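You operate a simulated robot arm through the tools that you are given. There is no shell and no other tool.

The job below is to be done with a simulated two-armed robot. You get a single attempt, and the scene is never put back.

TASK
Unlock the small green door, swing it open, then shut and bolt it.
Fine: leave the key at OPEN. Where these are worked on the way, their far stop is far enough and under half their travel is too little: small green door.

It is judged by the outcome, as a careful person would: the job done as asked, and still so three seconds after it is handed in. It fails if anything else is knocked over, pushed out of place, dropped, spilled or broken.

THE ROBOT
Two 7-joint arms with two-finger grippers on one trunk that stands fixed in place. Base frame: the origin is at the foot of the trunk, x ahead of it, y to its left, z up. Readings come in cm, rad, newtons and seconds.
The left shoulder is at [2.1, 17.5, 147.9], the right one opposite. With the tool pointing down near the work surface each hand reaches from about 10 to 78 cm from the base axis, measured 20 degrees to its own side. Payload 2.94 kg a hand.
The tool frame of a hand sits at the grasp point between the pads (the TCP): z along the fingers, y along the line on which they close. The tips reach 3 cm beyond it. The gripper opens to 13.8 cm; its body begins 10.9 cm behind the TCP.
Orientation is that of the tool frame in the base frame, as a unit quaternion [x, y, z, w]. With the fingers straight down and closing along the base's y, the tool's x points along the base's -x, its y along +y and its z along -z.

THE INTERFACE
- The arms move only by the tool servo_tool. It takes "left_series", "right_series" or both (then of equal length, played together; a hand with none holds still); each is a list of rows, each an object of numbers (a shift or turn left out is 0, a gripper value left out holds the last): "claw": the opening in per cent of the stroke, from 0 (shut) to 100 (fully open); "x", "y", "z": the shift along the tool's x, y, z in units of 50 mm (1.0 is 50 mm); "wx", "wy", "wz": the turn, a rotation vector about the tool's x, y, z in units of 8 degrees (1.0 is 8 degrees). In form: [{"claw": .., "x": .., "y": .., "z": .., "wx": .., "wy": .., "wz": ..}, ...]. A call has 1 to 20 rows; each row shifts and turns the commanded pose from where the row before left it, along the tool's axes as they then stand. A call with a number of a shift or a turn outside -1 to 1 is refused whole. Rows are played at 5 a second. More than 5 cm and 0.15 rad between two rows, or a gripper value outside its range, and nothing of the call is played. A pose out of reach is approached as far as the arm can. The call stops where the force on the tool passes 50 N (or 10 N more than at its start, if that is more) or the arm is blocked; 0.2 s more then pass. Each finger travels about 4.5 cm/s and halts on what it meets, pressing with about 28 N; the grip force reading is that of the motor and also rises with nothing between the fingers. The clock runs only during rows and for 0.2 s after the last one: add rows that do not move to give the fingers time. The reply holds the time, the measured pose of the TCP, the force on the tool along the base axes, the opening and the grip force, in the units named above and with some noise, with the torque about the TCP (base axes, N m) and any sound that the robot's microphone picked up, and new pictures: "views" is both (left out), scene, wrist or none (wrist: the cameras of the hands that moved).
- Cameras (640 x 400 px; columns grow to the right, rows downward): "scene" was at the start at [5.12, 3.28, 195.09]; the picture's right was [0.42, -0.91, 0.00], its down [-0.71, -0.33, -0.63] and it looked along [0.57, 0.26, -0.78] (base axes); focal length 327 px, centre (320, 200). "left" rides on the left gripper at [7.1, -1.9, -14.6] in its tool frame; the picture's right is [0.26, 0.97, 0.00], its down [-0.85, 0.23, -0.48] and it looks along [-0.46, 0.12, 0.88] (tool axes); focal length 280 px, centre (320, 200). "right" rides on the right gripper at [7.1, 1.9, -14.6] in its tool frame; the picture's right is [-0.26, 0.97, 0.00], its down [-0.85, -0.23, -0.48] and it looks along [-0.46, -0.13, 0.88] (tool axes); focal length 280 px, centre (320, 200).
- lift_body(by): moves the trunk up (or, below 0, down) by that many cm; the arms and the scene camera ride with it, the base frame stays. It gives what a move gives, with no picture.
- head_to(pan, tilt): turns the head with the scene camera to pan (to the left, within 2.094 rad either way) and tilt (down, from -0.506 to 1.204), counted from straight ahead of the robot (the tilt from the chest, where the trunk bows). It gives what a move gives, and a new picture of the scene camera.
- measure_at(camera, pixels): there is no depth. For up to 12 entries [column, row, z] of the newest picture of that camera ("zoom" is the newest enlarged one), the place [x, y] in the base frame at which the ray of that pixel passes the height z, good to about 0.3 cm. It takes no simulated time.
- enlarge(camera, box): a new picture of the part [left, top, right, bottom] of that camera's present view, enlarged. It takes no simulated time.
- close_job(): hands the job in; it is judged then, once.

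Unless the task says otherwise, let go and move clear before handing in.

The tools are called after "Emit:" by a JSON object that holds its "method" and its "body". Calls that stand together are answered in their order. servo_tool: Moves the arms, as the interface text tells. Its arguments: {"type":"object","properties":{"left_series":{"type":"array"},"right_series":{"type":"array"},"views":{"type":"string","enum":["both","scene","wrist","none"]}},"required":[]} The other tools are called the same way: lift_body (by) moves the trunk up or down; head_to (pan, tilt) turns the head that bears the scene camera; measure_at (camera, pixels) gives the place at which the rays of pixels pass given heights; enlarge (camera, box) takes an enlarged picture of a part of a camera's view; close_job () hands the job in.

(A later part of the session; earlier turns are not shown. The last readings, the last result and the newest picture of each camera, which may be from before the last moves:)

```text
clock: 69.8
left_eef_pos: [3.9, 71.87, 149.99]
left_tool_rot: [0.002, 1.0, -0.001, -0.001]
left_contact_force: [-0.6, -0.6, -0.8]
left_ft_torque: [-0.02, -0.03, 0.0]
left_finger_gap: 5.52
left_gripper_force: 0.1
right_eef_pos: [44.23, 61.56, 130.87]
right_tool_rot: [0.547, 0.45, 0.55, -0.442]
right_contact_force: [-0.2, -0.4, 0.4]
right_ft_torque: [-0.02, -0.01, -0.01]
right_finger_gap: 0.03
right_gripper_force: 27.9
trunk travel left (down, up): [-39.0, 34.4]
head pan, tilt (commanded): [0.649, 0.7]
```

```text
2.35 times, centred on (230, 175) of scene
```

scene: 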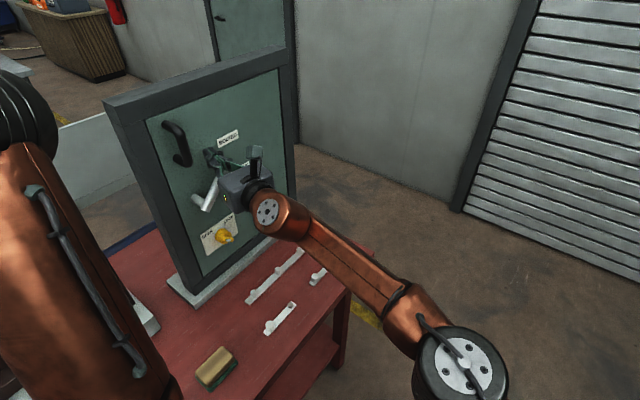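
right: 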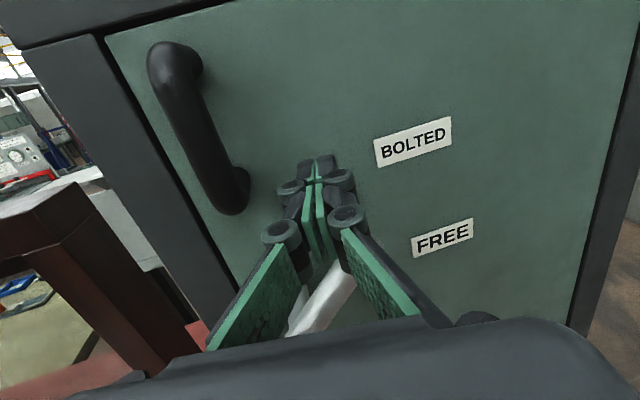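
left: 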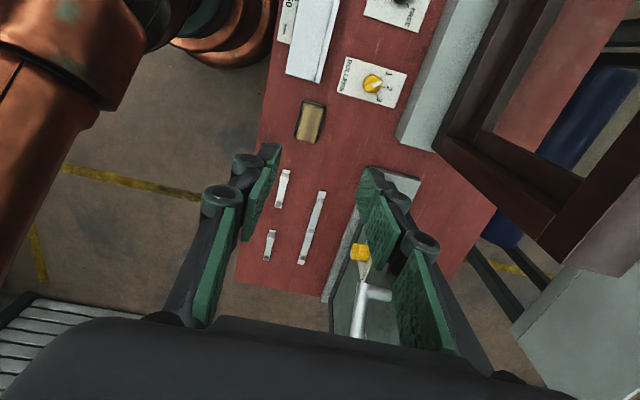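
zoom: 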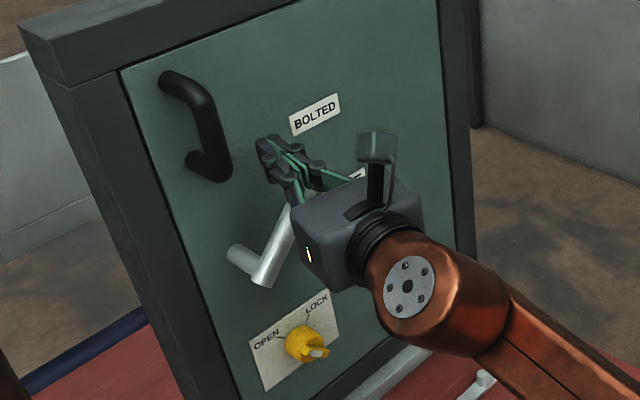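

The fingertips are directly above the rod. I'll press down in small steps, drifting slightly outward along the lever's arc.

Emit:
{"method": "servo_tool", "body": {"right_series": [{"x": -0.3, "y": 0.05}, {"x": -0.3, "y": 0.06}, {"x": -0.3, "y": 0.06}, {"x": -0.3, "y": 0.06}], "views": "both"}}

Emit:
{"method": "enlarge", "body": {"camera": "scene", "box": [140, 90, 320, 260]}}

```text
clock: 70.8
left_eef_pos: [4.0, 71.7, 150.15]
left_tool_rot: [0.002, 1.0, -0.001, -0.001]
left_contact_force: [0.3, 0.0, -0.4]
left_ft_torque: [-0.02, 0.0, 0.0]
left_finger_gap: 5.54
left_gripper_force: 0.1
right_eef_pos: [45.75, 61.08, 125.0]
right_tool_rot: [0.547, 0.449, 0.551, -0.441]
right_contact_force: [-0.2, -0.4, 0.0]
right_ft_torque: [-0.02, -0.01, -0.04]
right_finger_gap: 0.01
right_gripper_force: 28.0
trunk travel left (down, up): [-39.0, 34.4]
head pan, tilt (commanded): [0.649, 0.7]
```

scene: 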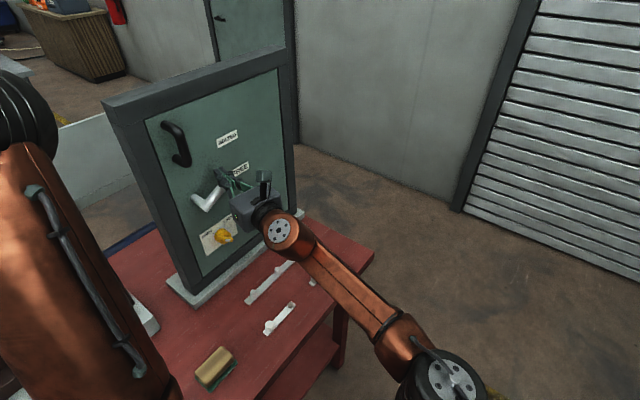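
right: 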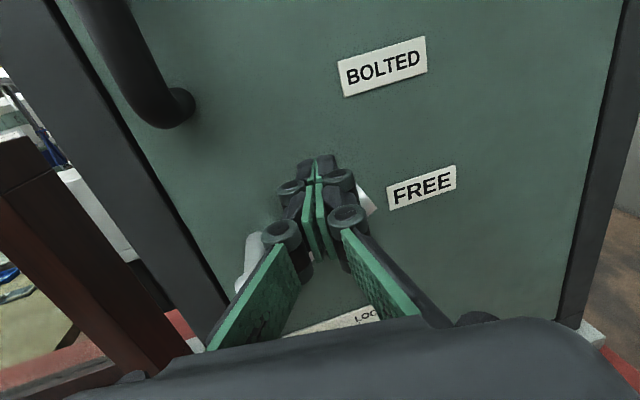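

```text
2.35 times, centred on (230, 175) of scene
```

zoom: 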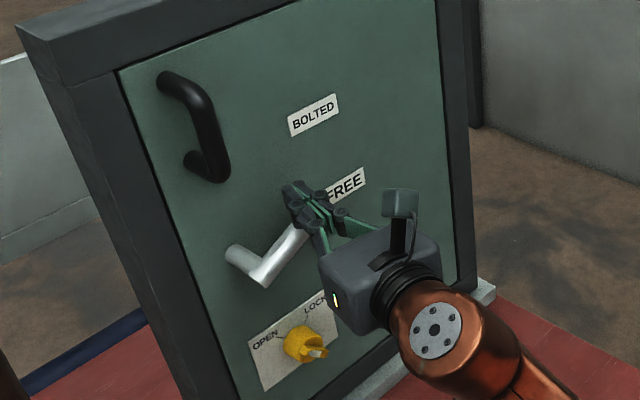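

The lever is turning down with almost no resistance. I'll continue the push until it meets its FREE stop.

Emit:
{"method": "servo_tool", "body": {"right_series": [{"x": -0.25, "y": 0.06, "z": 0.05}, {"x": -0.25, "y": 0.05, "z": 0.05}, {"x": -0.2}, {"x": -0.15}, {"x": -0.15}], "views": "both"}}

Emit:
{"method": "enlarge", "body": {"camera": "scene", "box": [140, 90, 320, 260]}}

```text
clock: 72.1
left_eef_pos: [3.84, 71.71, 150.13]
left_tool_rot: [0.002, 1.0, -0.001, -0.001]
left_contact_force: [-0.6, 0.5, 0.0]
left_ft_torque: [-0.01, 0.02, -0.01]
left_finger_gap: 5.5
left_gripper_force: 0.0
right_eef_pos: [44.83, 61.48, 121.58]
right_tool_rot: [0.562, 0.437, 0.558, -0.426]
right_contact_force: [-2.5, 1.6, 23.7]
right_ft_torque: [0.13, 0.01, -0.06]
right_finger_gap: 0.59
right_gripper_force: 28.6
right hand out of reach, approached as far as the arm can: row 2, 3, 4, 5
trunk travel left (down, up): [-39.0, 34.4]
head pan, tilt (commanded): [0.649, 0.7]
stopped in row 5 (right hand): the force on the tool passed its limit at 53 N (the readings are from after the stop); the commanded pose is now the measured one
```

scene: 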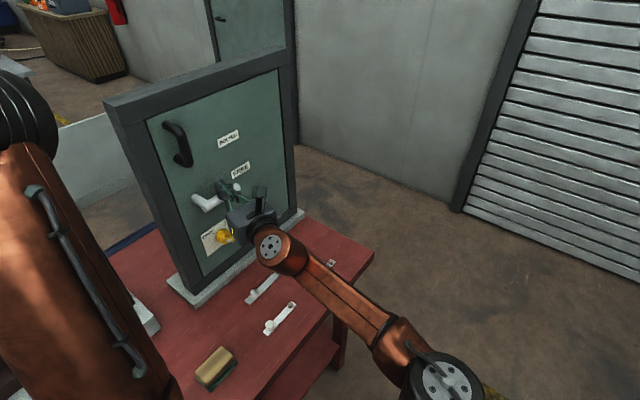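
right: 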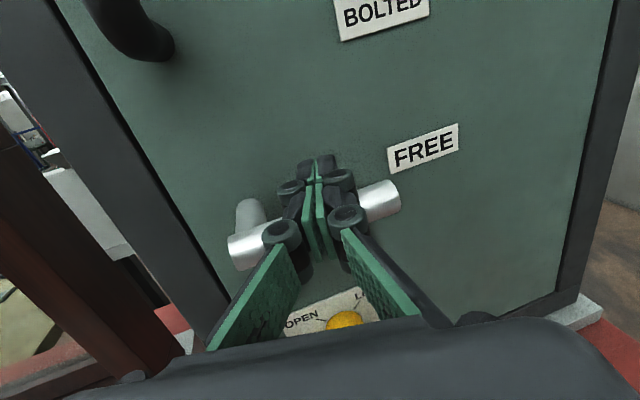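

```text
2.35 times, centred on (230, 175) of scene
```

zoom: 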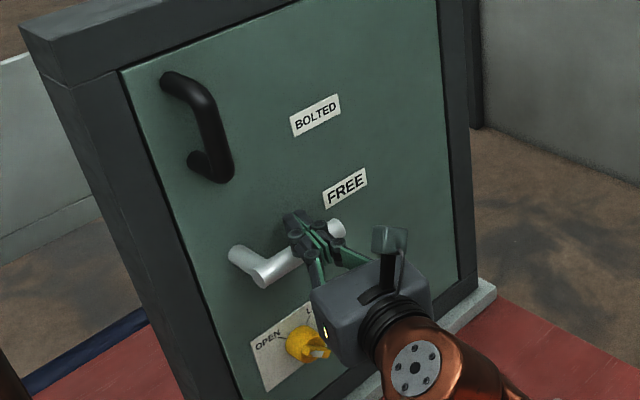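

The lever now lies horizontal in line with FREE and is against its stop. I'll lift off it, back away, and open the fingers to prepare for the black handle.

Emit:
{"method": "servo_tool", "body": {"right_series": [{"x": 0.3}, {"x": 0.2, "z": -0.5}, {"z": -0.8}, {"z": -0.6, "x": 0.5}, {"x": 0.7, "y": -0.3, "claw": 45, "wx": 0.5}, {"x": 0.6, "y": -0.4, "wx": 0.5}, {"x": 0.2, "y": -0.3, "wx": 0.5}, {}], "views": "both"}}

Emit:
{"method": "enlarge", "body": {"camera": "scene", "box": [140, 90, 320, 260]}}

```text
clock: 73.9
left_eef_pos: [4.02, 71.63, 150.28]
left_tool_rot: [0.002, 1.0, -0.001, -0.001]
left_contact_force: [-0.2, 0.7, -0.5]
left_ft_torque: [0.01, 0.02, 0.01]
left_finger_gap: 5.55
left_gripper_force: 0.1
right_eef_pos: [37.62, 53.28, 133.94]
right_tool_rot: [0.516, 0.494, 0.508, -0.482]
right_contact_force: [-0.2, 0.9, 0.0]
right_ft_torque: [0.01, 0.0, -0.02]
right_finger_gap: 6.19
right_gripper_force: 0.1
trunk travel left (down, up): [-39.0, 34.4]
head pan, tilt (commanded): [0.649, 0.7]
```

scene: 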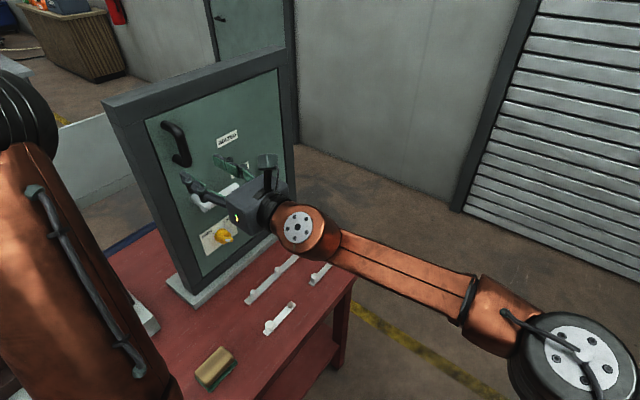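
right: 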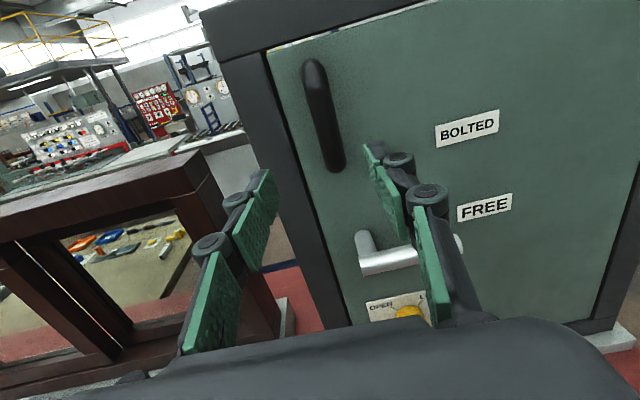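

```text
2.35 times, centred on (230, 175) of scene
```

zoom: 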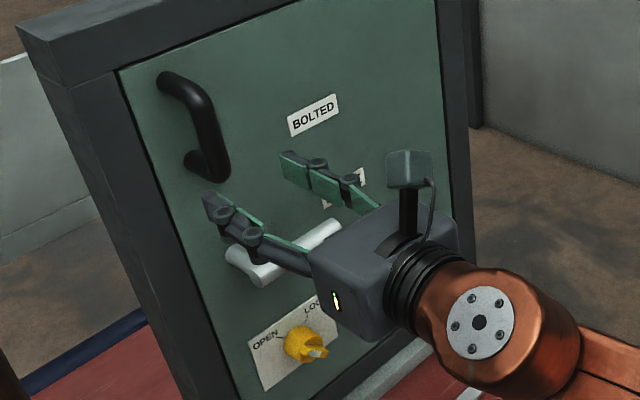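

Lever stays at FREE. Now I'll locate the handle bar precisely with both cameras.

Emit:
{"method": "measure_at", "body": {"camera": "scene", "pixels": [[184, 149.5, 140], [184, 149.5, 130], [181, 140, 140], [181, 140, 130], [187, 160, 135], [187, 160, 125]]}}

Emit:
{"method": "measure_at", "body": {"camera": "right", "pixels": [[326, 120, 136], [326, 120, 133], [318, 85, 138], [318, 85, 134], [334, 158, 134], [334, 158, 130]]}}

Emit:
{"method": "enlarge", "body": {"camera": "right", "box": [260, 30, 400, 200]}}

```text
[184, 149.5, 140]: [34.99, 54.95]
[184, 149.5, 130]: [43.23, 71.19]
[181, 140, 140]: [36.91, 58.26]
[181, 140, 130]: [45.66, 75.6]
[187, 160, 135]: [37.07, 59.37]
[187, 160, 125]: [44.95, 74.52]
```

```text
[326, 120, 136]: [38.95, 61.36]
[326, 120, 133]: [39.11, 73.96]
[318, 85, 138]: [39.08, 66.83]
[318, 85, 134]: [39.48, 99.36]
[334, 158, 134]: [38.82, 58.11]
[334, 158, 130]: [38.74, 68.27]
```

```text
2.35 times, centred on (330, 115) of right
```

zoom: 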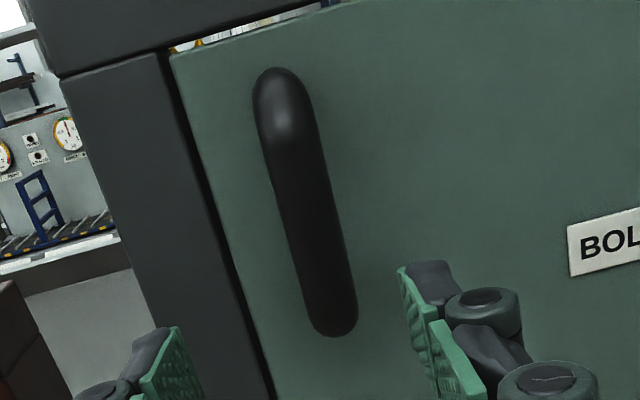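

The bar is vertical at about (38.95, 62.7), z 131–139, ~1.9 cm thick, with ~4 cm clearance to the door. I'll move the open fingers astride it and take a look before closing.

Emit:
{"method": "servo_tool", "body": {"right_series": [{"x": 0.14, "y": 0.09, "z": 0.6}, {"x": 0.14, "y": 0.08, "z": 0.6}, {"z": 0.4}, {"z": 0.2}], "views": "both"}}

```text
clock: 74.9
left_eef_pos: [4.13, 71.76, 150.01]
left_tool_rot: [0.001, 1.0, -0.001, -0.001]
left_contact_force: [-1.3, 0.8, 0.1]
left_ft_torque: [-0.05, -0.02, -0.01]
left_finger_gap: 5.55
left_gripper_force: 0.1
right_eef_pos: [39.0, 62.67, 134.98]
right_tool_rot: [0.516, 0.495, 0.507, -0.481]
right_contact_force: [0.0, 0.3, 0.4]
right_ft_torque: [-0.03, 0.01, -0.03]
right_finger_gap: 6.2
right_gripper_force: 0.1
trunk travel left (down, up): [-39.0, 34.4]
head pan, tilt (commanded): [0.649, 0.7]
```

scene: 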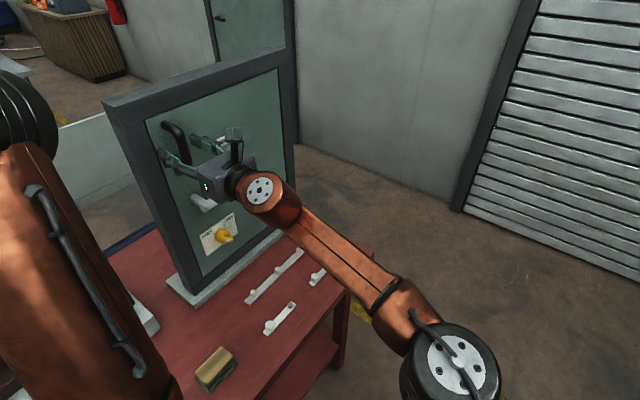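
right: 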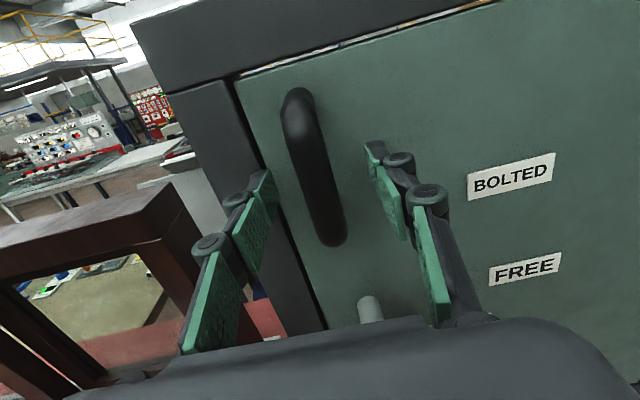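

The bar sits between the fingers at (318,170) in the right view. Closing on it.

Emit:
{"method": "servo_tool", "body": {"right_series": [{"claw": 0}, {}, {}, {}, {}, {}], "views": "wrist"}}

```text
clock: 76.3
left_eef_pos: [4.04, 71.73, 150.19]
left_tool_rot: [0.002, 1.0, 0.0, 0.0]
left_contact_force: [0.2, 0.0, -0.1]
left_ft_torque: [0.0, -0.05, 0.01]
left_finger_gap: 5.51
left_gripper_force: 0.1
right_eef_pos: [38.99, 62.46, 134.99]
right_tool_rot: [0.515, 0.496, 0.507, -0.482]
right_contact_force: [-2.4, -0.2, -1.5]
right_ft_torque: [0.06, 0.31, 0.0]
right_finger_gap: 1.85
right_gripper_force: 43.7
trunk travel left (down, up): [-39.0, 34.4]
head pan, tilt (commanded): [0.649, 0.7]
```

right: 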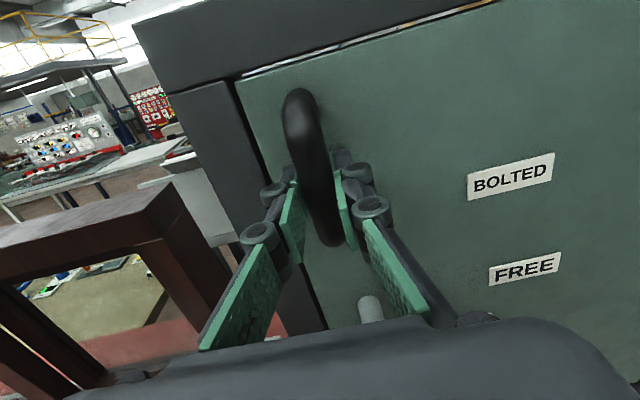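

The bar is gripped (1.85 cm). I'll start pulling gently along the expected hinge arc (hinge near (72, 67)) and see if the door gives.

Emit:
{"method": "servo_tool", "body": {"right_series": [{"y": 0.03, "z": -0.2}, {"y": 0.04, "z": -0.2}, {"y": 0.06, "z": -0.3, "wx": 0.1}, {"y": 0.08, "z": -0.3, "wx": 0.1}, {"y": 0.08, "z": -0.3, "wx": 0.1}], "views": "both"}}

```text
clock: 77.5
left_eef_pos: [4.36, 71.79, 150.18]
left_tool_rot: [0.002, 1.0, -0.001, -0.002]
left_contact_force: [0.1, -0.3, -0.3]
left_ft_torque: [0.02, 0.0, -0.02]
left_finger_gap: 5.53
left_gripper_force: 0.1
right_eef_pos: [40.47, 55.7, 135.18]
right_tool_rot: [0.507, 0.504, 0.497, -0.492]
right_contact_force: [9.8, 3.1, -7.7]
right_ft_torque: [-0.16, -0.03, 0.02]
right_finger_gap: 1.81
right_gripper_force: 44.0
trunk travel left (down, up): [-39.0, 34.4]
head pan, tilt (commanded): [0.649, 0.7]
```

scene: 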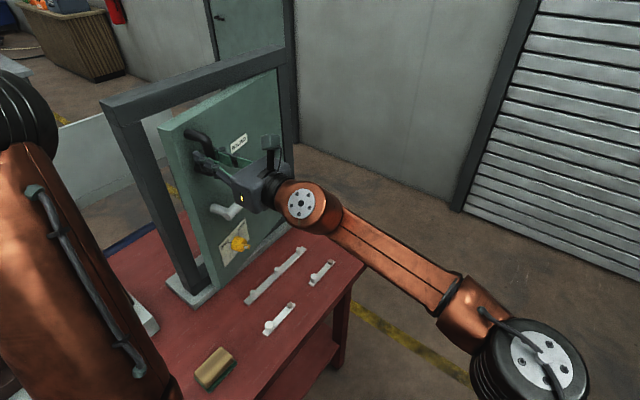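
right: 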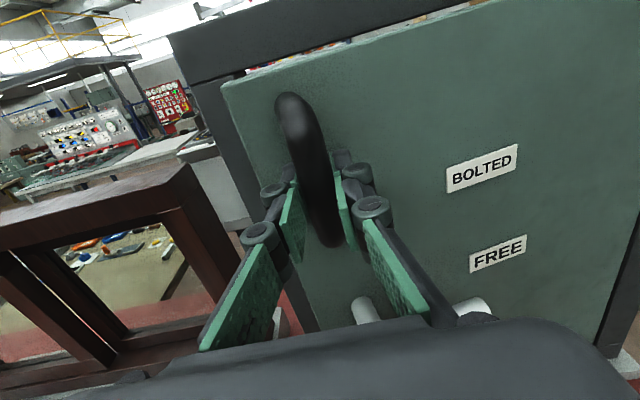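

The door is swinging open (scene (220,170), about 12°), following the arc with small forces. I'll continue along the arc in small steps to roughly 37°.

Emit:
{"method": "servo_tool", "body": {"right_series": [{"y": 0.15, "z": -0.27, "wx": 0.08}, {"y": 0.15, "z": -0.27, "wx": 0.08}, {"y": 0.133, "z": -0.263, "wx": 0.08}, {"y": 0.133, "z": -0.263, "wx": 0.08}, {"y": 0.15, "z": -0.245, "wx": 0.08}, {"y": 0.15, "z": -0.245, "wx": 0.08}, {"y": 0.165, "z": -0.24, "wx": 0.08}, {"y": 0.165, "z": -0.24, "wx": 0.08}, {"y": 0.18, "z": -0.225, "wx": 0.08}, {"y": 0.18, "z": -0.225, "wx": 0.08}], "views": "both"}}

```text
clock: 79.7
left_eef_pos: [3.89, 71.29, 150.41]
left_tool_rot: [0.002, 1.0, 0.0, 0.001]
left_contact_force: [0.1, -0.2, 0.5]
left_ft_torque: [0.01, 0.02, -0.02]
left_finger_gap: 5.52
left_gripper_force: 0.1
right_eef_pos: [48.09, 43.41, 135.41]
right_tool_rot: [0.475, 0.535, 0.466, -0.52]
right_contact_force: [-24.0, -22.3, -27.1]
right_ft_torque: [0.02, -0.26, 0.09]
right_finger_gap: 1.86
right_gripper_force: 43.8
trunk travel left (down, up): [-39.0, 34.4]
head pan, tilt (commanded): [0.649, 0.7]
```

scene: 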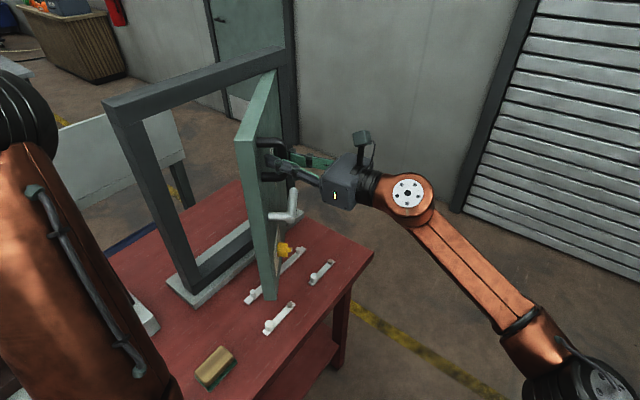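
right: 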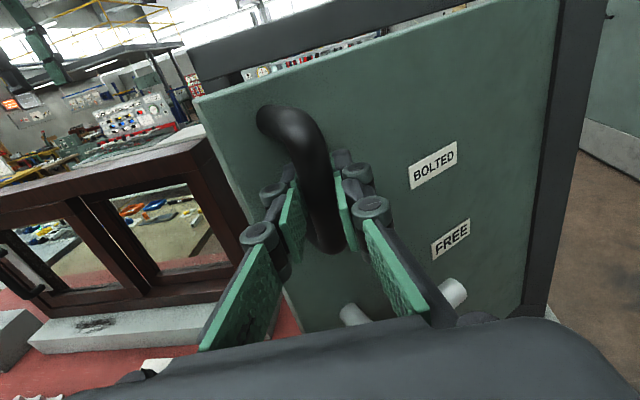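

Door is at about 35°; the load (−24, −22, −27 N) says my path is slightly too tight and 4 mm too high. I'll correct that and continue on a slightly larger arc.

Emit:
{"method": "servo_tool", "body": {"right_series": [{"x": -0.08, "y": -0.055, "z": -0.044}, {"y": 0.227, "z": -0.19, "wx": -0.1}, {"y": 0.227, "z": -0.19, "wx": -0.1}, {"y": 0.214, "z": -0.207, "wx": -0.1}, {"y": 0.214, "z": -0.207, "wx": -0.1}], "views": "scene"}}

```text
clock: 80.9
left_eef_pos: [4.1, 71.69, 150.16]
left_tool_rot: [0.001, 1.0, -0.001, -0.001]
left_contact_force: [-1.1, -0.4, 0.4]
left_ft_torque: [-0.02, -0.01, 0.02]
left_finger_gap: 5.52
left_gripper_force: 0.1
right_eef_pos: [53.29, 40.05, 135.37]
right_tool_rot: [0.493, 0.515, 0.486, -0.506]
right_contact_force: [5.7, 8.2, 8.2]
right_ft_torque: [0.45, -0.47, -0.01]
right_finger_gap: 2.12
right_gripper_force: 41.1
trunk travel left (down, up): [-39.0, 34.4]
head pan, tilt (commanded): [0.649, 0.7]
```

scene: 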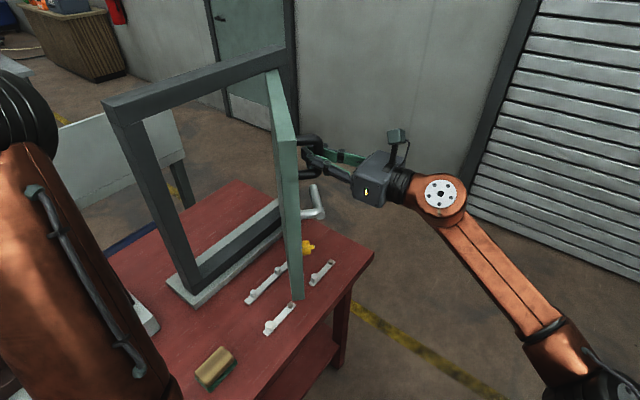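

Forces are small again at about 45° open. Continuing along the arc to about 60°.

Emit:
{"method": "servo_tool", "body": {"right_series": [{"y": 0.21, "z": -0.184, "wx": -0.12}, {"y": 0.21, "z": -0.184, "wx": -0.12}, {"y": 0.26, "z": -0.14, "wx": -0.12}, {"y": 0.26, "z": -0.14, "wx": -0.12}, {"y": 0.278, "z": -0.12, "wx": -0.12}, {"y": 0.278, "z": -0.12, "wx": -0.12}], "views": "both"}}

```text
clock: 82.3
left_eef_pos: [3.98, 71.94, 150.1]
left_tool_rot: [0.002, 1.0, -0.001, -0.001]
left_contact_force: [0.4, -1.1, -0.3]
left_ft_torque: [0.0, -0.03, -0.03]
left_finger_gap: 5.51
left_gripper_force: 0.2
right_eef_pos: [60.37, 35.77, 135.38]
right_tool_rot: [0.516, 0.495, 0.508, -0.48]
right_contact_force: [7.1, 20.8, 19.9]
right_ft_torque: [0.12, -0.36, 0.28]
right_finger_gap: 1.97
right_gripper_force: 43.4
trunk travel left (down, up): [-39.0, 34.4]
head pan, tilt (commanded): [0.649, 0.7]
```

scene: 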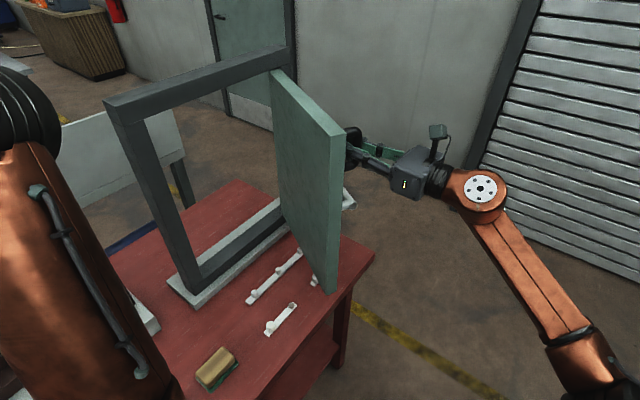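
right: 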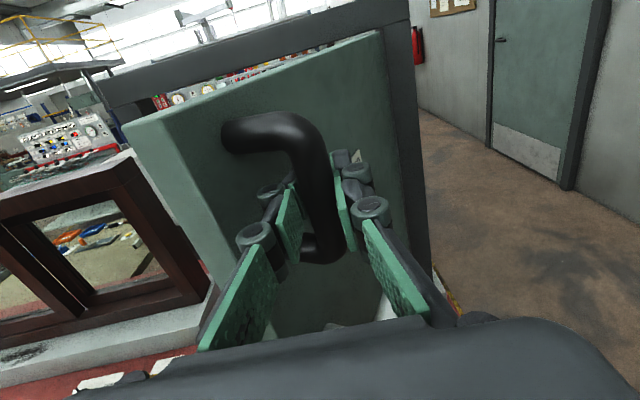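

The door is about 60° open, with the gripper still comfortable on the bar. I'll trim height and radius slightly and continue to about 70°.

Emit:
{"method": "servo_tool", "body": {"right_series": [{"x": 0.04, "y": 0.335, "z": -0.04, "wx": -0.15}, {"y": 0.335, "z": -0.04, "wx": -0.15}, {"y": 0.29, "z": -0.02, "wx": -0.15}, {"y": 0.29, "z": -0.02, "wx": -0.15}], "views": "both"}}

```text
clock: 83.3
left_eef_pos: [4.02, 71.69, 150.08]
left_tool_rot: [0.002, 1.0, -0.002, -0.001]
left_contact_force: [-0.3, 0.1, 0.4]
left_ft_torque: [-0.01, 0.01, -0.03]
left_finger_gap: 5.53
left_gripper_force: 0.0
right_eef_pos: [66.72, 34.55, 135.27]
right_tool_rot: [0.537, 0.473, 0.527, -0.458]
right_contact_force: [0.9, 5.2, -1.8]
right_ft_torque: [0.07, -0.39, 0.07]
right_finger_gap: 1.93
right_gripper_force: 40.3
trunk travel left (down, up): [-39.0, 34.4]
head pan, tilt (commanded): [0.649, 0.7]
```

scene: 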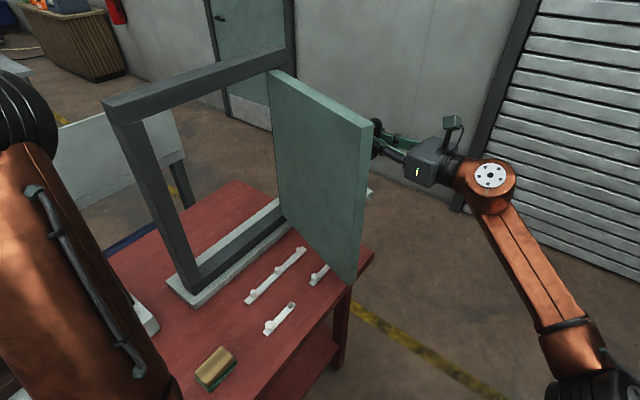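
right: 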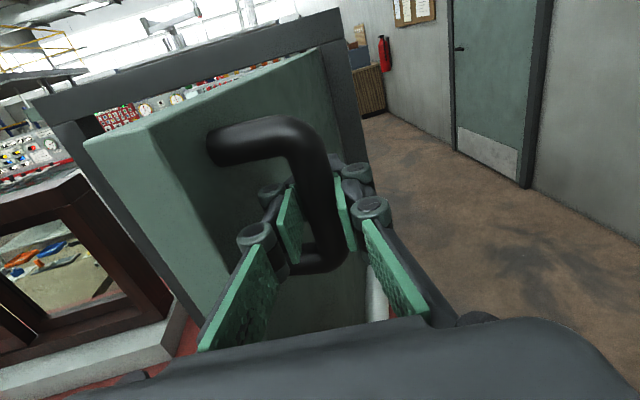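

Door is at about 70° with almost no load, and no stop felt yet. To reach its far stop safely, I'll release the handle (small opening only, to not press the door), back out, and then work the door by its free edge.

Emit:
{"method": "servo_tool", "body": {"right_series": [{"claw": 26}, {}, {}, {"z": -0.4}, {"z": -0.6}, {"z": -0.7}, {"z": -0.7}, {"z": -0.6}], "views": "both"}}

```text
clock: 85.1
left_eef_pos: [3.98, 71.58, 150.36]
left_tool_rot: [0.003, 1.0, 0.001, -0.001]
left_contact_force: [0.1, 0.1, 0.0]
left_ft_torque: [0.03, 0.0, 0.0]
left_finger_gap: 5.49
left_gripper_force: 0.0
right_eef_pos: [64.54, 19.7, 135.82]
right_tool_rot: [0.535, 0.472, 0.529, -0.46]
right_contact_force: [-0.3, -0.5, -0.1]
right_ft_torque: [0.02, -0.01, -0.02]
right_finger_gap: 3.61
right_gripper_force: 0.0
trunk travel left (down, up): [-39.0, 34.4]
head pan, tilt (commanded): [0.649, 0.7]
```

scene: 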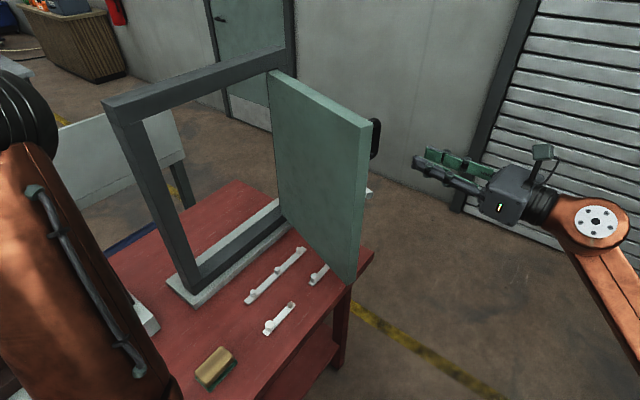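
right: 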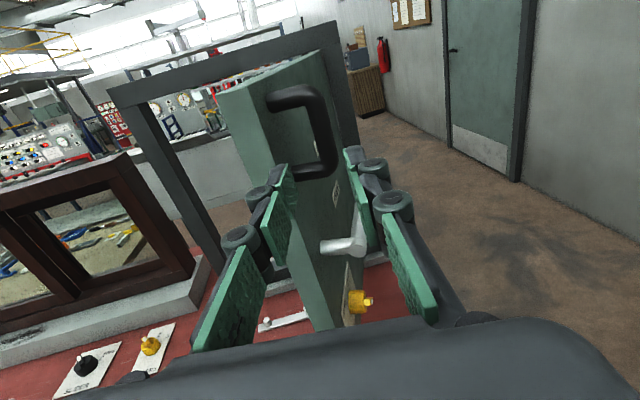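

The door holds its position at ~70°. I'll measure the free edge from both views.

Emit:
{"method": "enlarge", "body": {"camera": "scene", "box": [260, 60, 400, 300]}}

Emit:
{"method": "enlarge", "body": {"camera": "right", "box": [200, 40, 400, 340]}}

```text
1.67 times, centred on (330, 180) of scene
```

zoom: 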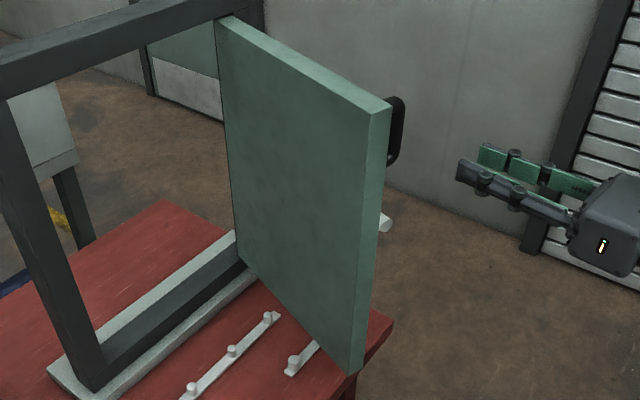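

```text
1.33 times, centred on (300, 190) of right
```

zoom: 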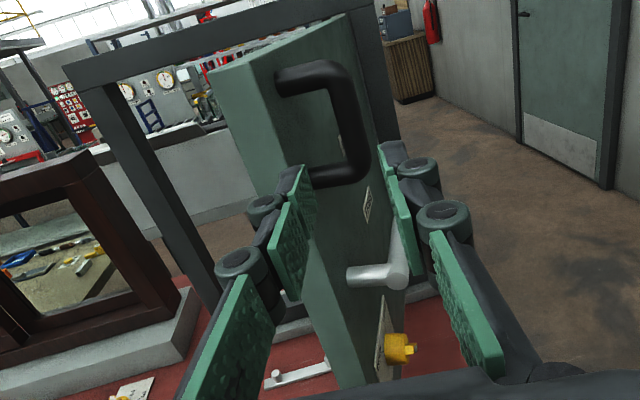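

Emit:
{"method": "measure_at", "body": {"camera": "scene", "pixels": [[361.2, 127.8, 145], [361.2, 127.8, 140], [373.2, 123, 145], [373.2, 123, 140], [348, 283.2, 97], [348, 283.2, 92], [355.8, 283.2, 97], [355.8, 283.2, 92], [269, 70, 145], [269, 70, 140], [275, 219, 97], [275, 219, 92]]}}

Emit:
{"method": "measure_at", "body": {"camera": "right", "pixels": [[217.5, 94, 142], [217.5, 94, 139], [264, 81, 142], [264, 81, 139], [318, 320, 110], [318, 320, 105]]}}

```text
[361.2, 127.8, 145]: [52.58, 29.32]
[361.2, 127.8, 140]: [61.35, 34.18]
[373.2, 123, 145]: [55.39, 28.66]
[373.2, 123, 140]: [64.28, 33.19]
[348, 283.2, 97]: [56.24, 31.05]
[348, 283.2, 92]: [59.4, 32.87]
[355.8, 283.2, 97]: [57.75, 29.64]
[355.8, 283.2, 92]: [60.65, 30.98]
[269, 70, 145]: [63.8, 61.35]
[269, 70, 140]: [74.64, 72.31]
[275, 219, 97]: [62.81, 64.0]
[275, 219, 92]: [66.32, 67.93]
```

```text
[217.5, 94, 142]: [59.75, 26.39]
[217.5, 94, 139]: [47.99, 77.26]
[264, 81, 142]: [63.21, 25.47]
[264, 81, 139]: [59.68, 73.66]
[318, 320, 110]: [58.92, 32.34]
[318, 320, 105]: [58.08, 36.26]
```

The free edge is at about (58.4–61.9, 32), panel ~3.4 cm thick, ~38 cm from the hinge. I'll bring the right hand down to z≈112 (between lever and key), yawed in line with the panel, just outside the edge.

Emit:
{"method": "servo_tool", "body": {"right_series": [{"x": -0.7, "y": -0.2, "wx": -0.25, "claw": 50}, {"x": -0.8, "y": -0.2, "wx": -0.25}, {"x": -0.8, "y": -0.2, "wx": -0.25}, {"x": -0.8, "y": -0.2, "wx": -0.25}, {"x": -0.8, "y": -0.2, "wx": -0.25}, {"x": -0.8, "y": -0.2, "wx": -0.25}], "views": "both"}}

```text
clock: 86.5
left_eef_pos: [4.01, 71.54, 150.19]
left_tool_rot: [0.001, 1.0, -0.001, -0.001]
left_contact_force: [0.1, 0.2, 0.6]
left_ft_torque: [0.0, -0.01, 0.02]
left_finger_gap: 5.51
left_gripper_force: 0.0
right_eef_pos: [58.91, 20.53, 112.23]
right_tool_rot: [0.58, 0.414, 0.576, -0.401]
right_contact_force: [1.2, -0.9, 0.1]
right_ft_torque: [-0.02, 0.0, 0.0]
right_finger_gap: 6.9
right_gripper_force: 0.1
trunk travel left (down, up): [-39.0, 34.4]
head pan, tilt (commanded): [0.649, 0.7]
```

scene: 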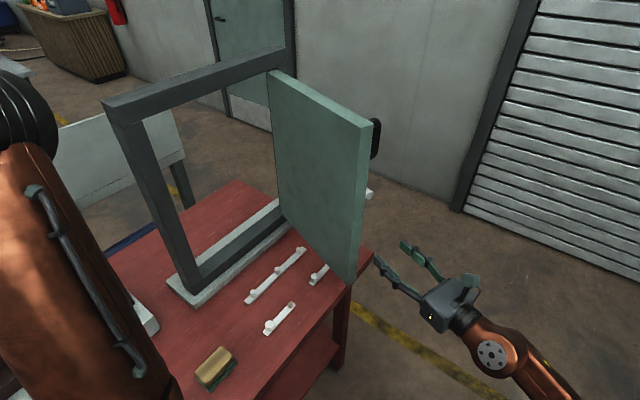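
right: 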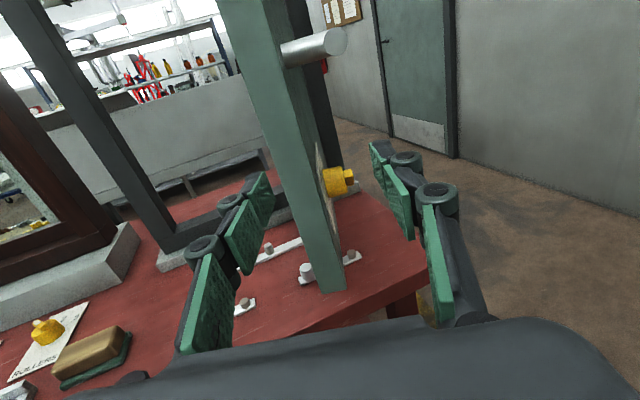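

The panel edge is about 2.8 cm left of the hand's axis. I'll shift across and advance so the open fingers straddle the edge.

Emit:
{"method": "servo_tool", "body": {"right_series": [{"y": -0.28}, {"y": -0.28}, {"z": 0.7}, {"z": 0.7}, {"z": 0.5}], "views": "both"}}

```text
clock: 87.7
left_eef_pos: [4.0, 71.68, 150.09]
left_tool_rot: [0.002, 1.0, -0.001, -0.001]
left_contact_force: [0.2, 0.3, 0.5]
left_ft_torque: [-0.01, -0.01, -0.01]
left_finger_gap: 5.53
left_gripper_force: 0.0
right_eef_pos: [59.47, 30.49, 111.95]
right_tool_rot: [0.581, 0.413, 0.576, -0.4]
right_contact_force: [-0.8, 0.6, -0.4]
right_ft_torque: [0.0, -0.03, 0.02]
right_finger_gap: 6.91
right_gripper_force: 0.1
trunk travel left (down, up): [-39.0, 34.4]
head pan, tilt (commanded): [0.649, 0.7]
```

scene: 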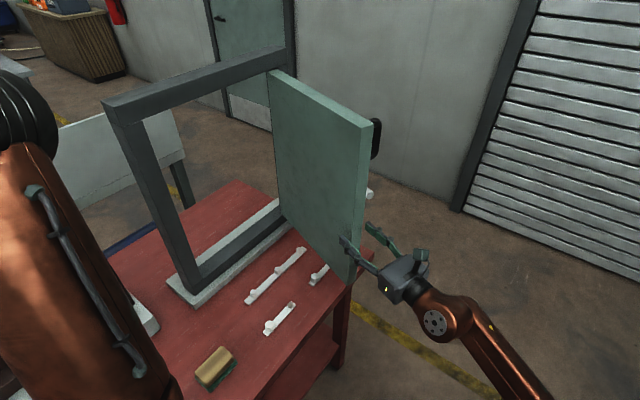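
right: 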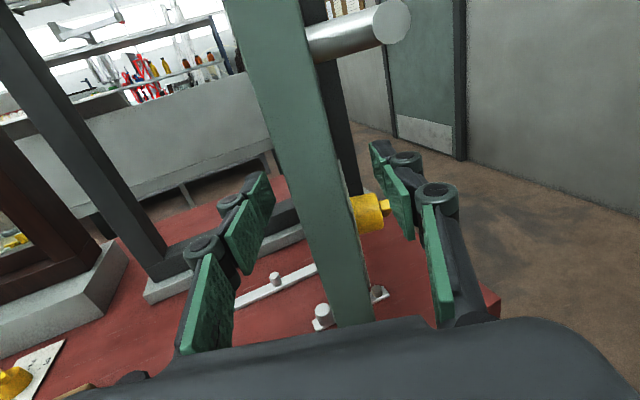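

The fingers straddle the panel edge cleanly. I'll advance a little more and then sweep the edge outward along its arc, watching for the far stop.

Emit:
{"method": "servo_tool", "body": {"right_series": [{"z": 0.45}, {"y": 0.32, "z": 0.2}, {"y": 0.32, "z": 0.03}, {"y": 0.32, "z": 0.03}, {"y": 0.31, "z": 0.05}, {"y": 0.31, "z": 0.05}], "views": "both"}}

```text
clock: 89.1
left_eef_pos: [4.11, 71.62, 150.26]
left_tool_rot: [0.001, 1.0, -0.001, -0.001]
left_contact_force: [0.4, 0.0, 0.1]
left_ft_torque: [-0.05, 0.02, -0.02]
left_finger_gap: 5.51
left_gripper_force: 0.1
right_eef_pos: [68.24, 31.67, 112.35]
right_tool_rot: [0.581, 0.414, 0.575, -0.4]
right_contact_force: [0.3, 0.6, -0.8]
right_ft_torque: [0.02, 0.02, 0.02]
right_finger_gap: 6.88
right_gripper_force: 0.0
trunk travel left (down, up): [-39.0, 34.4]
head pan, tilt (commanded): [0.649, 0.7]
```

scene: 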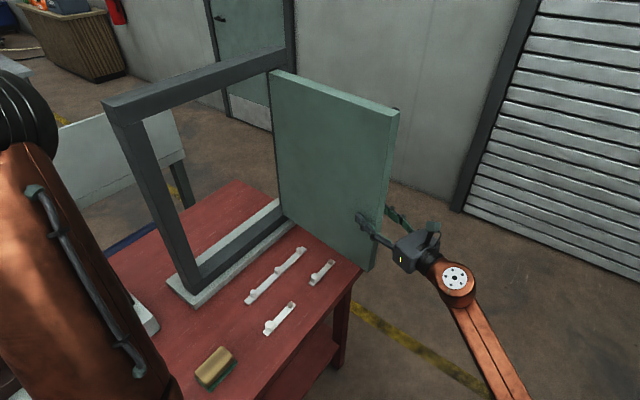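
right: 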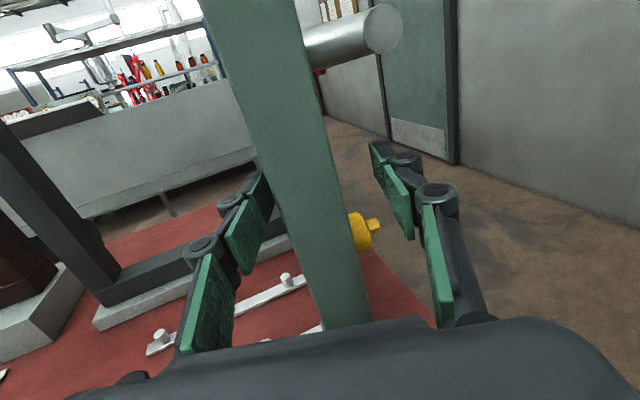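

The door follows easily (~80°), still no stop. Continuing the sweep.

Emit:
{"method": "servo_tool", "body": {"right_series": [{"y": 0.3, "z": 0.08, "wx": -0.1}, {"y": 0.3, "z": 0.09, "wx": -0.1}, {"y": 0.3, "z": 0.1, "wx": -0.1}, {"y": 0.3, "z": 0.11, "wx": -0.1}], "views": "both"}}

```text
clock: 89.9
left_eef_pos: [3.52, 71.43, 150.31]
left_tool_rot: [0.002, 1.0, 0.001, -0.001]
left_contact_force: [0.2, -1.2, 0.0]
left_ft_torque: [0.0, 0.05, 0.02]
left_finger_gap: 5.53
left_gripper_force: 0.0
right_eef_pos: [70.42, 32.32, 112.35]
right_tool_rot: [0.579, 0.418, 0.575, -0.4]
right_contact_force: [-37.5, -7.2, 1.0]
right_ft_torque: [-0.02, 0.52, 1.7]
right_finger_gap: 9.69
right_gripper_force: 21.3
trunk travel left (down, up): [-39.0, 34.4]
head pan, tilt (commanded): [0.649, 0.7]
stopped in row 3 (right hand): the force on the tool passed its limit at 53 N (the readings are from after the stop); the commanded pose is now the measured one
```

scene: 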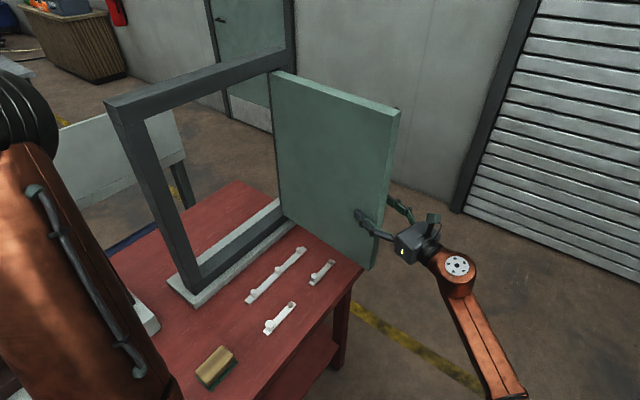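
right: 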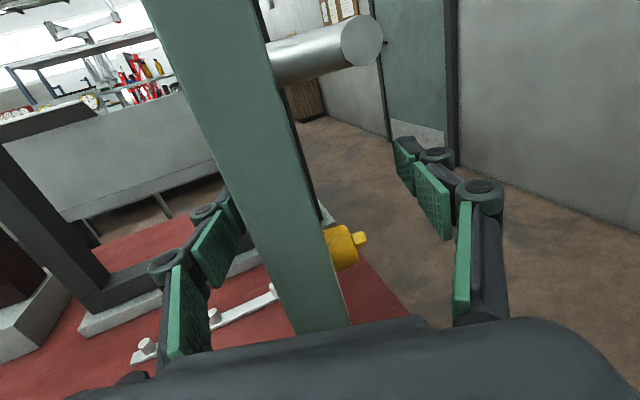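

The force built to 53 N with the door no longer moving at ~81°: that is the far stop, so the door is fully open. I'll release the pressure and let the outer finger bring the panel back along the same arc.

Emit:
{"method": "servo_tool", "body": {"right_series": [{"y": -0.35, "claw": 50}, {"y": -0.35}, {"y": -0.4}, {"y": -0.4, "z": -0.02}, {"y": -0.4, "z": -0.02}, {"y": -0.4, "z": -0.01}], "views": "both"}}

```text
clock: 91.3
left_eef_pos: [4.08, 71.71, 150.15]
left_tool_rot: [0.002, 1.0, -0.001, -0.001]
left_contact_force: [-0.4, 0.4, 0.3]
left_ft_torque: [-0.01, 0.0, 0.04]
left_finger_gap: 5.51
left_gripper_force: 0.1
right_eef_pos: [60.63, 35.7, 111.84]
right_tool_rot: [0.584, 0.412, 0.577, -0.395]
right_contact_force: [-0.6, -0.4, -0.8]
right_ft_torque: [0.01, -0.01, 0.01]
right_finger_gap: 6.88
right_gripper_force: 0.0
trunk travel left (down, up): [-39.0, 34.4]
head pan, tilt (commanded): [0.649, 0.7]
```

scene: 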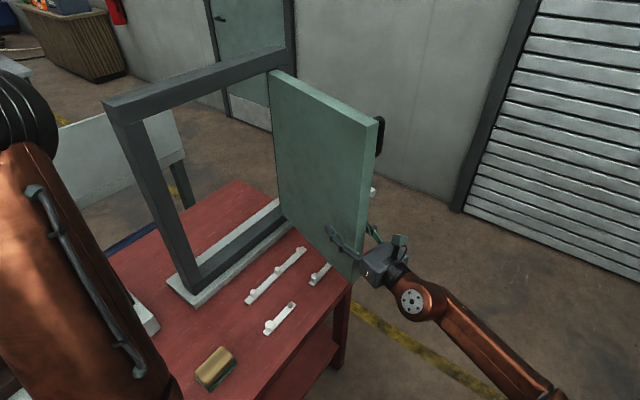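
right: 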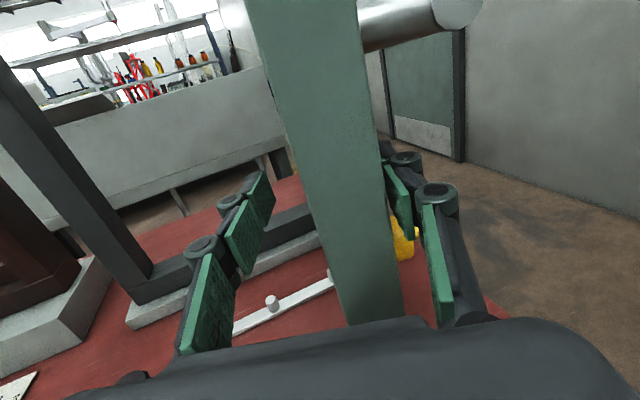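

The outer finger is pulling the door back (~72°). Continuing along the arc to about 50°.

Emit:
{"method": "servo_tool", "body": {"right_series": [{"y": -0.36, "z": -0.03}, {"y": -0.36, "z": -0.02}, {"y": -0.36, "z": 0.0}, {"y": -0.36, "z": 0.02}, {"y": -0.38, "z": 0.08}, {"y": -0.38, "z": 0.1}, {"y": -0.38, "z": 0.1}], "views": "both"}}

```text
clock: 92.9
left_eef_pos: [4.02, 71.66, 150.07]
left_tool_rot: [0.002, 1.0, -0.001, -0.001]
left_contact_force: [0.4, 0.1, -0.3]
left_ft_torque: [-0.03, 0.01, 0.0]
left_finger_gap: 5.52
left_gripper_force: 0.0
right_eef_pos: [48.96, 41.25, 111.65]
right_tool_rot: [0.584, 0.412, 0.577, -0.395]
right_contact_force: [0.7, 0.0, -0.1]
right_ft_torque: [-0.01, 0.0, -0.02]
right_finger_gap: 6.91
right_gripper_force: 0.0
trunk travel left (down, up): [-39.0, 34.4]
head pan, tilt (commanded): [0.649, 0.7]
```

scene: 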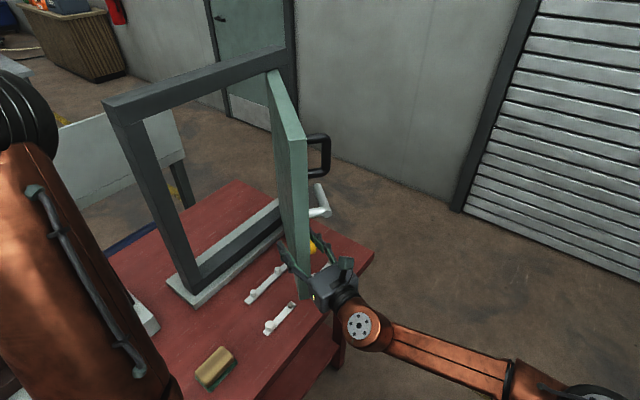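
right: 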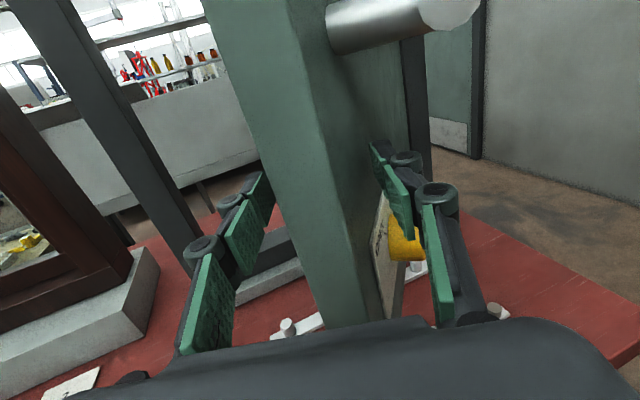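

The door is at about 50°. I'll back the fingers off the edge, close them, and move round to the outer face to push the door shut.

Emit:
{"method": "servo_tool", "body": {"right_series": [{"y": -0.08, "z": -0.5}, {"z": -0.8}, {"z": -0.9}, {"claw": 0, "y": 0.5, "z": -0.2}, {"y": 0.8, "wx": 0.4}, {"y": 0.8, "wx": 0.4}, {"y": 0.5, "wx": 0.4}], "views": "both"}}

```text
clock: 94.5
left_eef_pos: [4.04, 71.61, 150.22]
left_tool_rot: [0.001, 1.0, 0.0, 0.0]
left_contact_force: [0.5, -0.3, 0.0]
left_ft_torque: [-0.03, -0.02, 0.02]
left_finger_gap: 5.53
left_gripper_force: 0.0
right_eef_pos: [56.73, 26.37, 111.92]
right_tool_rot: [0.549, 0.459, 0.541, -0.443]
right_contact_force: [0.6, -0.6, -0.2]
right_ft_torque: [0.02, -0.03, 0.05]
right_finger_gap: 0.0
right_gripper_force: 17.5
trunk travel left (down, up): [-39.0, 34.4]
head pan, tilt (commanded): [0.649, 0.7]
```

scene: 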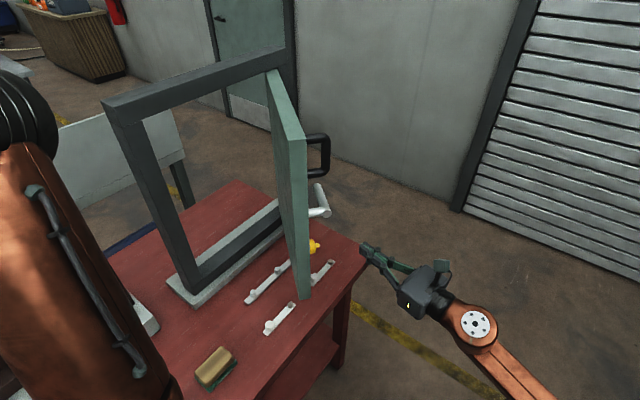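
right: 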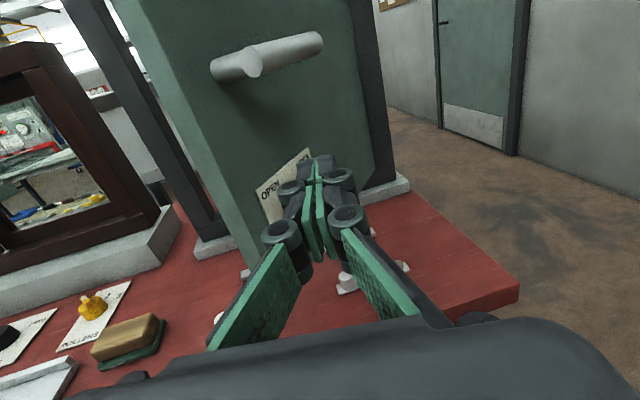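

The hand is now on the outer side with fingers closed; the lever is still at FREE. I'll approach the outer face near the key height gap (z≈112) and start pushing the door shut.

Emit:
{"method": "servo_tool", "body": {"right_series": [{"y": -0.27, "z": 0.67}, {"y": -0.27, "z": 0.67}, {"y": -0.27, "z": 0.67}, {"y": -0.27, "z": 0.54}, {"y": -0.46, "z": 0.28}, {"y": -0.46, "z": 0.28}], "views": "both"}}

```text
clock: 95.9
left_eef_pos: [3.96, 71.86, 150.13]
left_tool_rot: [0.001, 1.0, -0.002, -0.001]
left_contact_force: [-1.0, 1.0, 0.1]
left_ft_torque: [-0.06, -0.02, -0.01]
left_finger_gap: 5.5
left_gripper_force: 0.0
right_eef_pos: [49.55, 43.5, 111.62]
right_tool_rot: [0.549, 0.458, 0.541, -0.443]
right_contact_force: [-0.5, 0.8, -1.0]
right_ft_torque: [0.03, -0.03, -0.01]
right_finger_gap: 0.0
right_gripper_force: 27.9
trunk travel left (down, up): [-39.0, 34.4]
head pan, tilt (commanded): [0.649, 0.7]
```

scene: 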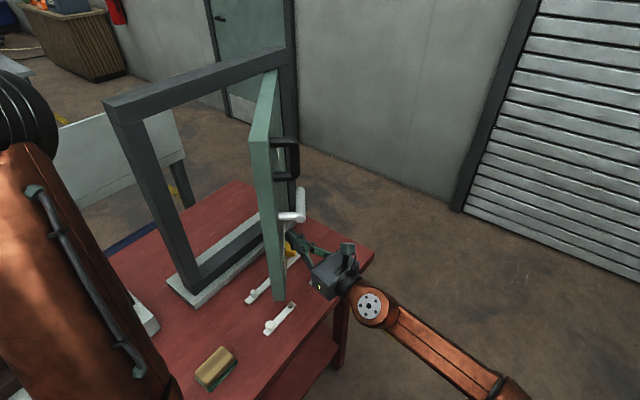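
right: 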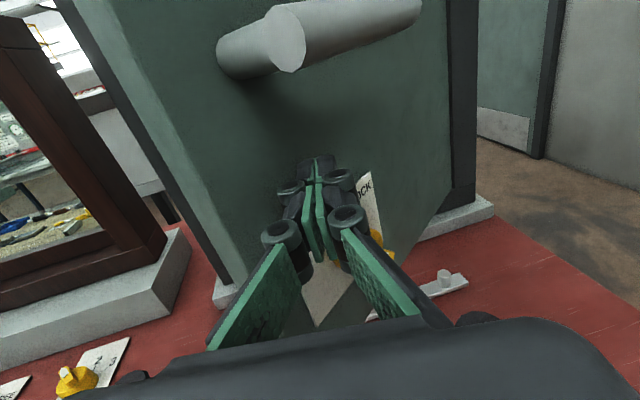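

The door is closing smoothly (~40°). Continuing the push along the arc.

Emit:
{"method": "servo_tool", "body": {"right_series": [{"y": -0.4, "z": 0.35}, {"y": -0.4, "z": 0.35}, {"y": -0.33, "z": 0.42}, {"y": -0.33, "z": 0.42}, {"y": -0.26, "z": 0.45}, {"y": -0.26, "z": 0.45}], "views": "both"}}

```text
clock: 97.3
left_eef_pos: [3.94, 71.68, 150.13]
left_tool_rot: [0.001, 1.0, -0.002, -0.001]
left_contact_force: [0.1, 0.6, 0.3]
left_ft_torque: [-0.08, -0.02, 0.01]
left_finger_gap: 5.51
left_gripper_force: 0.1
right_eef_pos: [42.43, 57.3, 111.21]
right_tool_rot: [0.549, 0.458, 0.541, -0.443]
right_contact_force: [0.9, -0.3, -0.5]
right_ft_torque: [-0.01, -0.03, -0.03]
right_finger_gap: 0.0
right_gripper_force: 28.0
trunk travel left (down, up): [-39.0, 34.4]
head pan, tilt (commanded): [0.649, 0.7]
```

scene: 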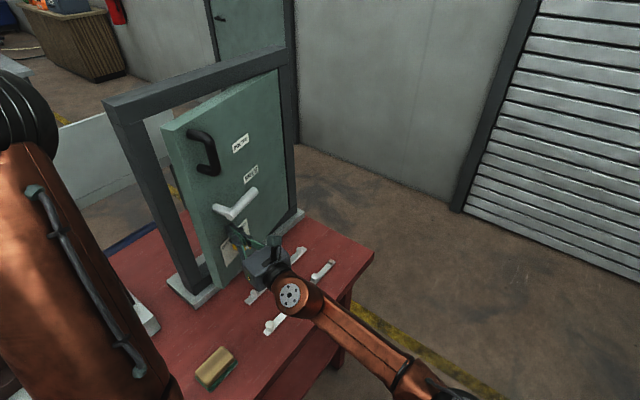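
right: 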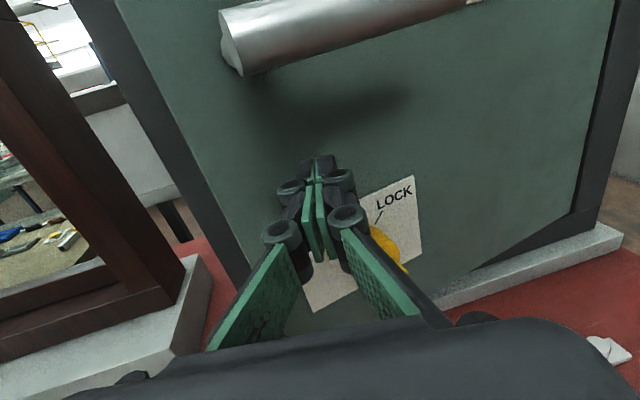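

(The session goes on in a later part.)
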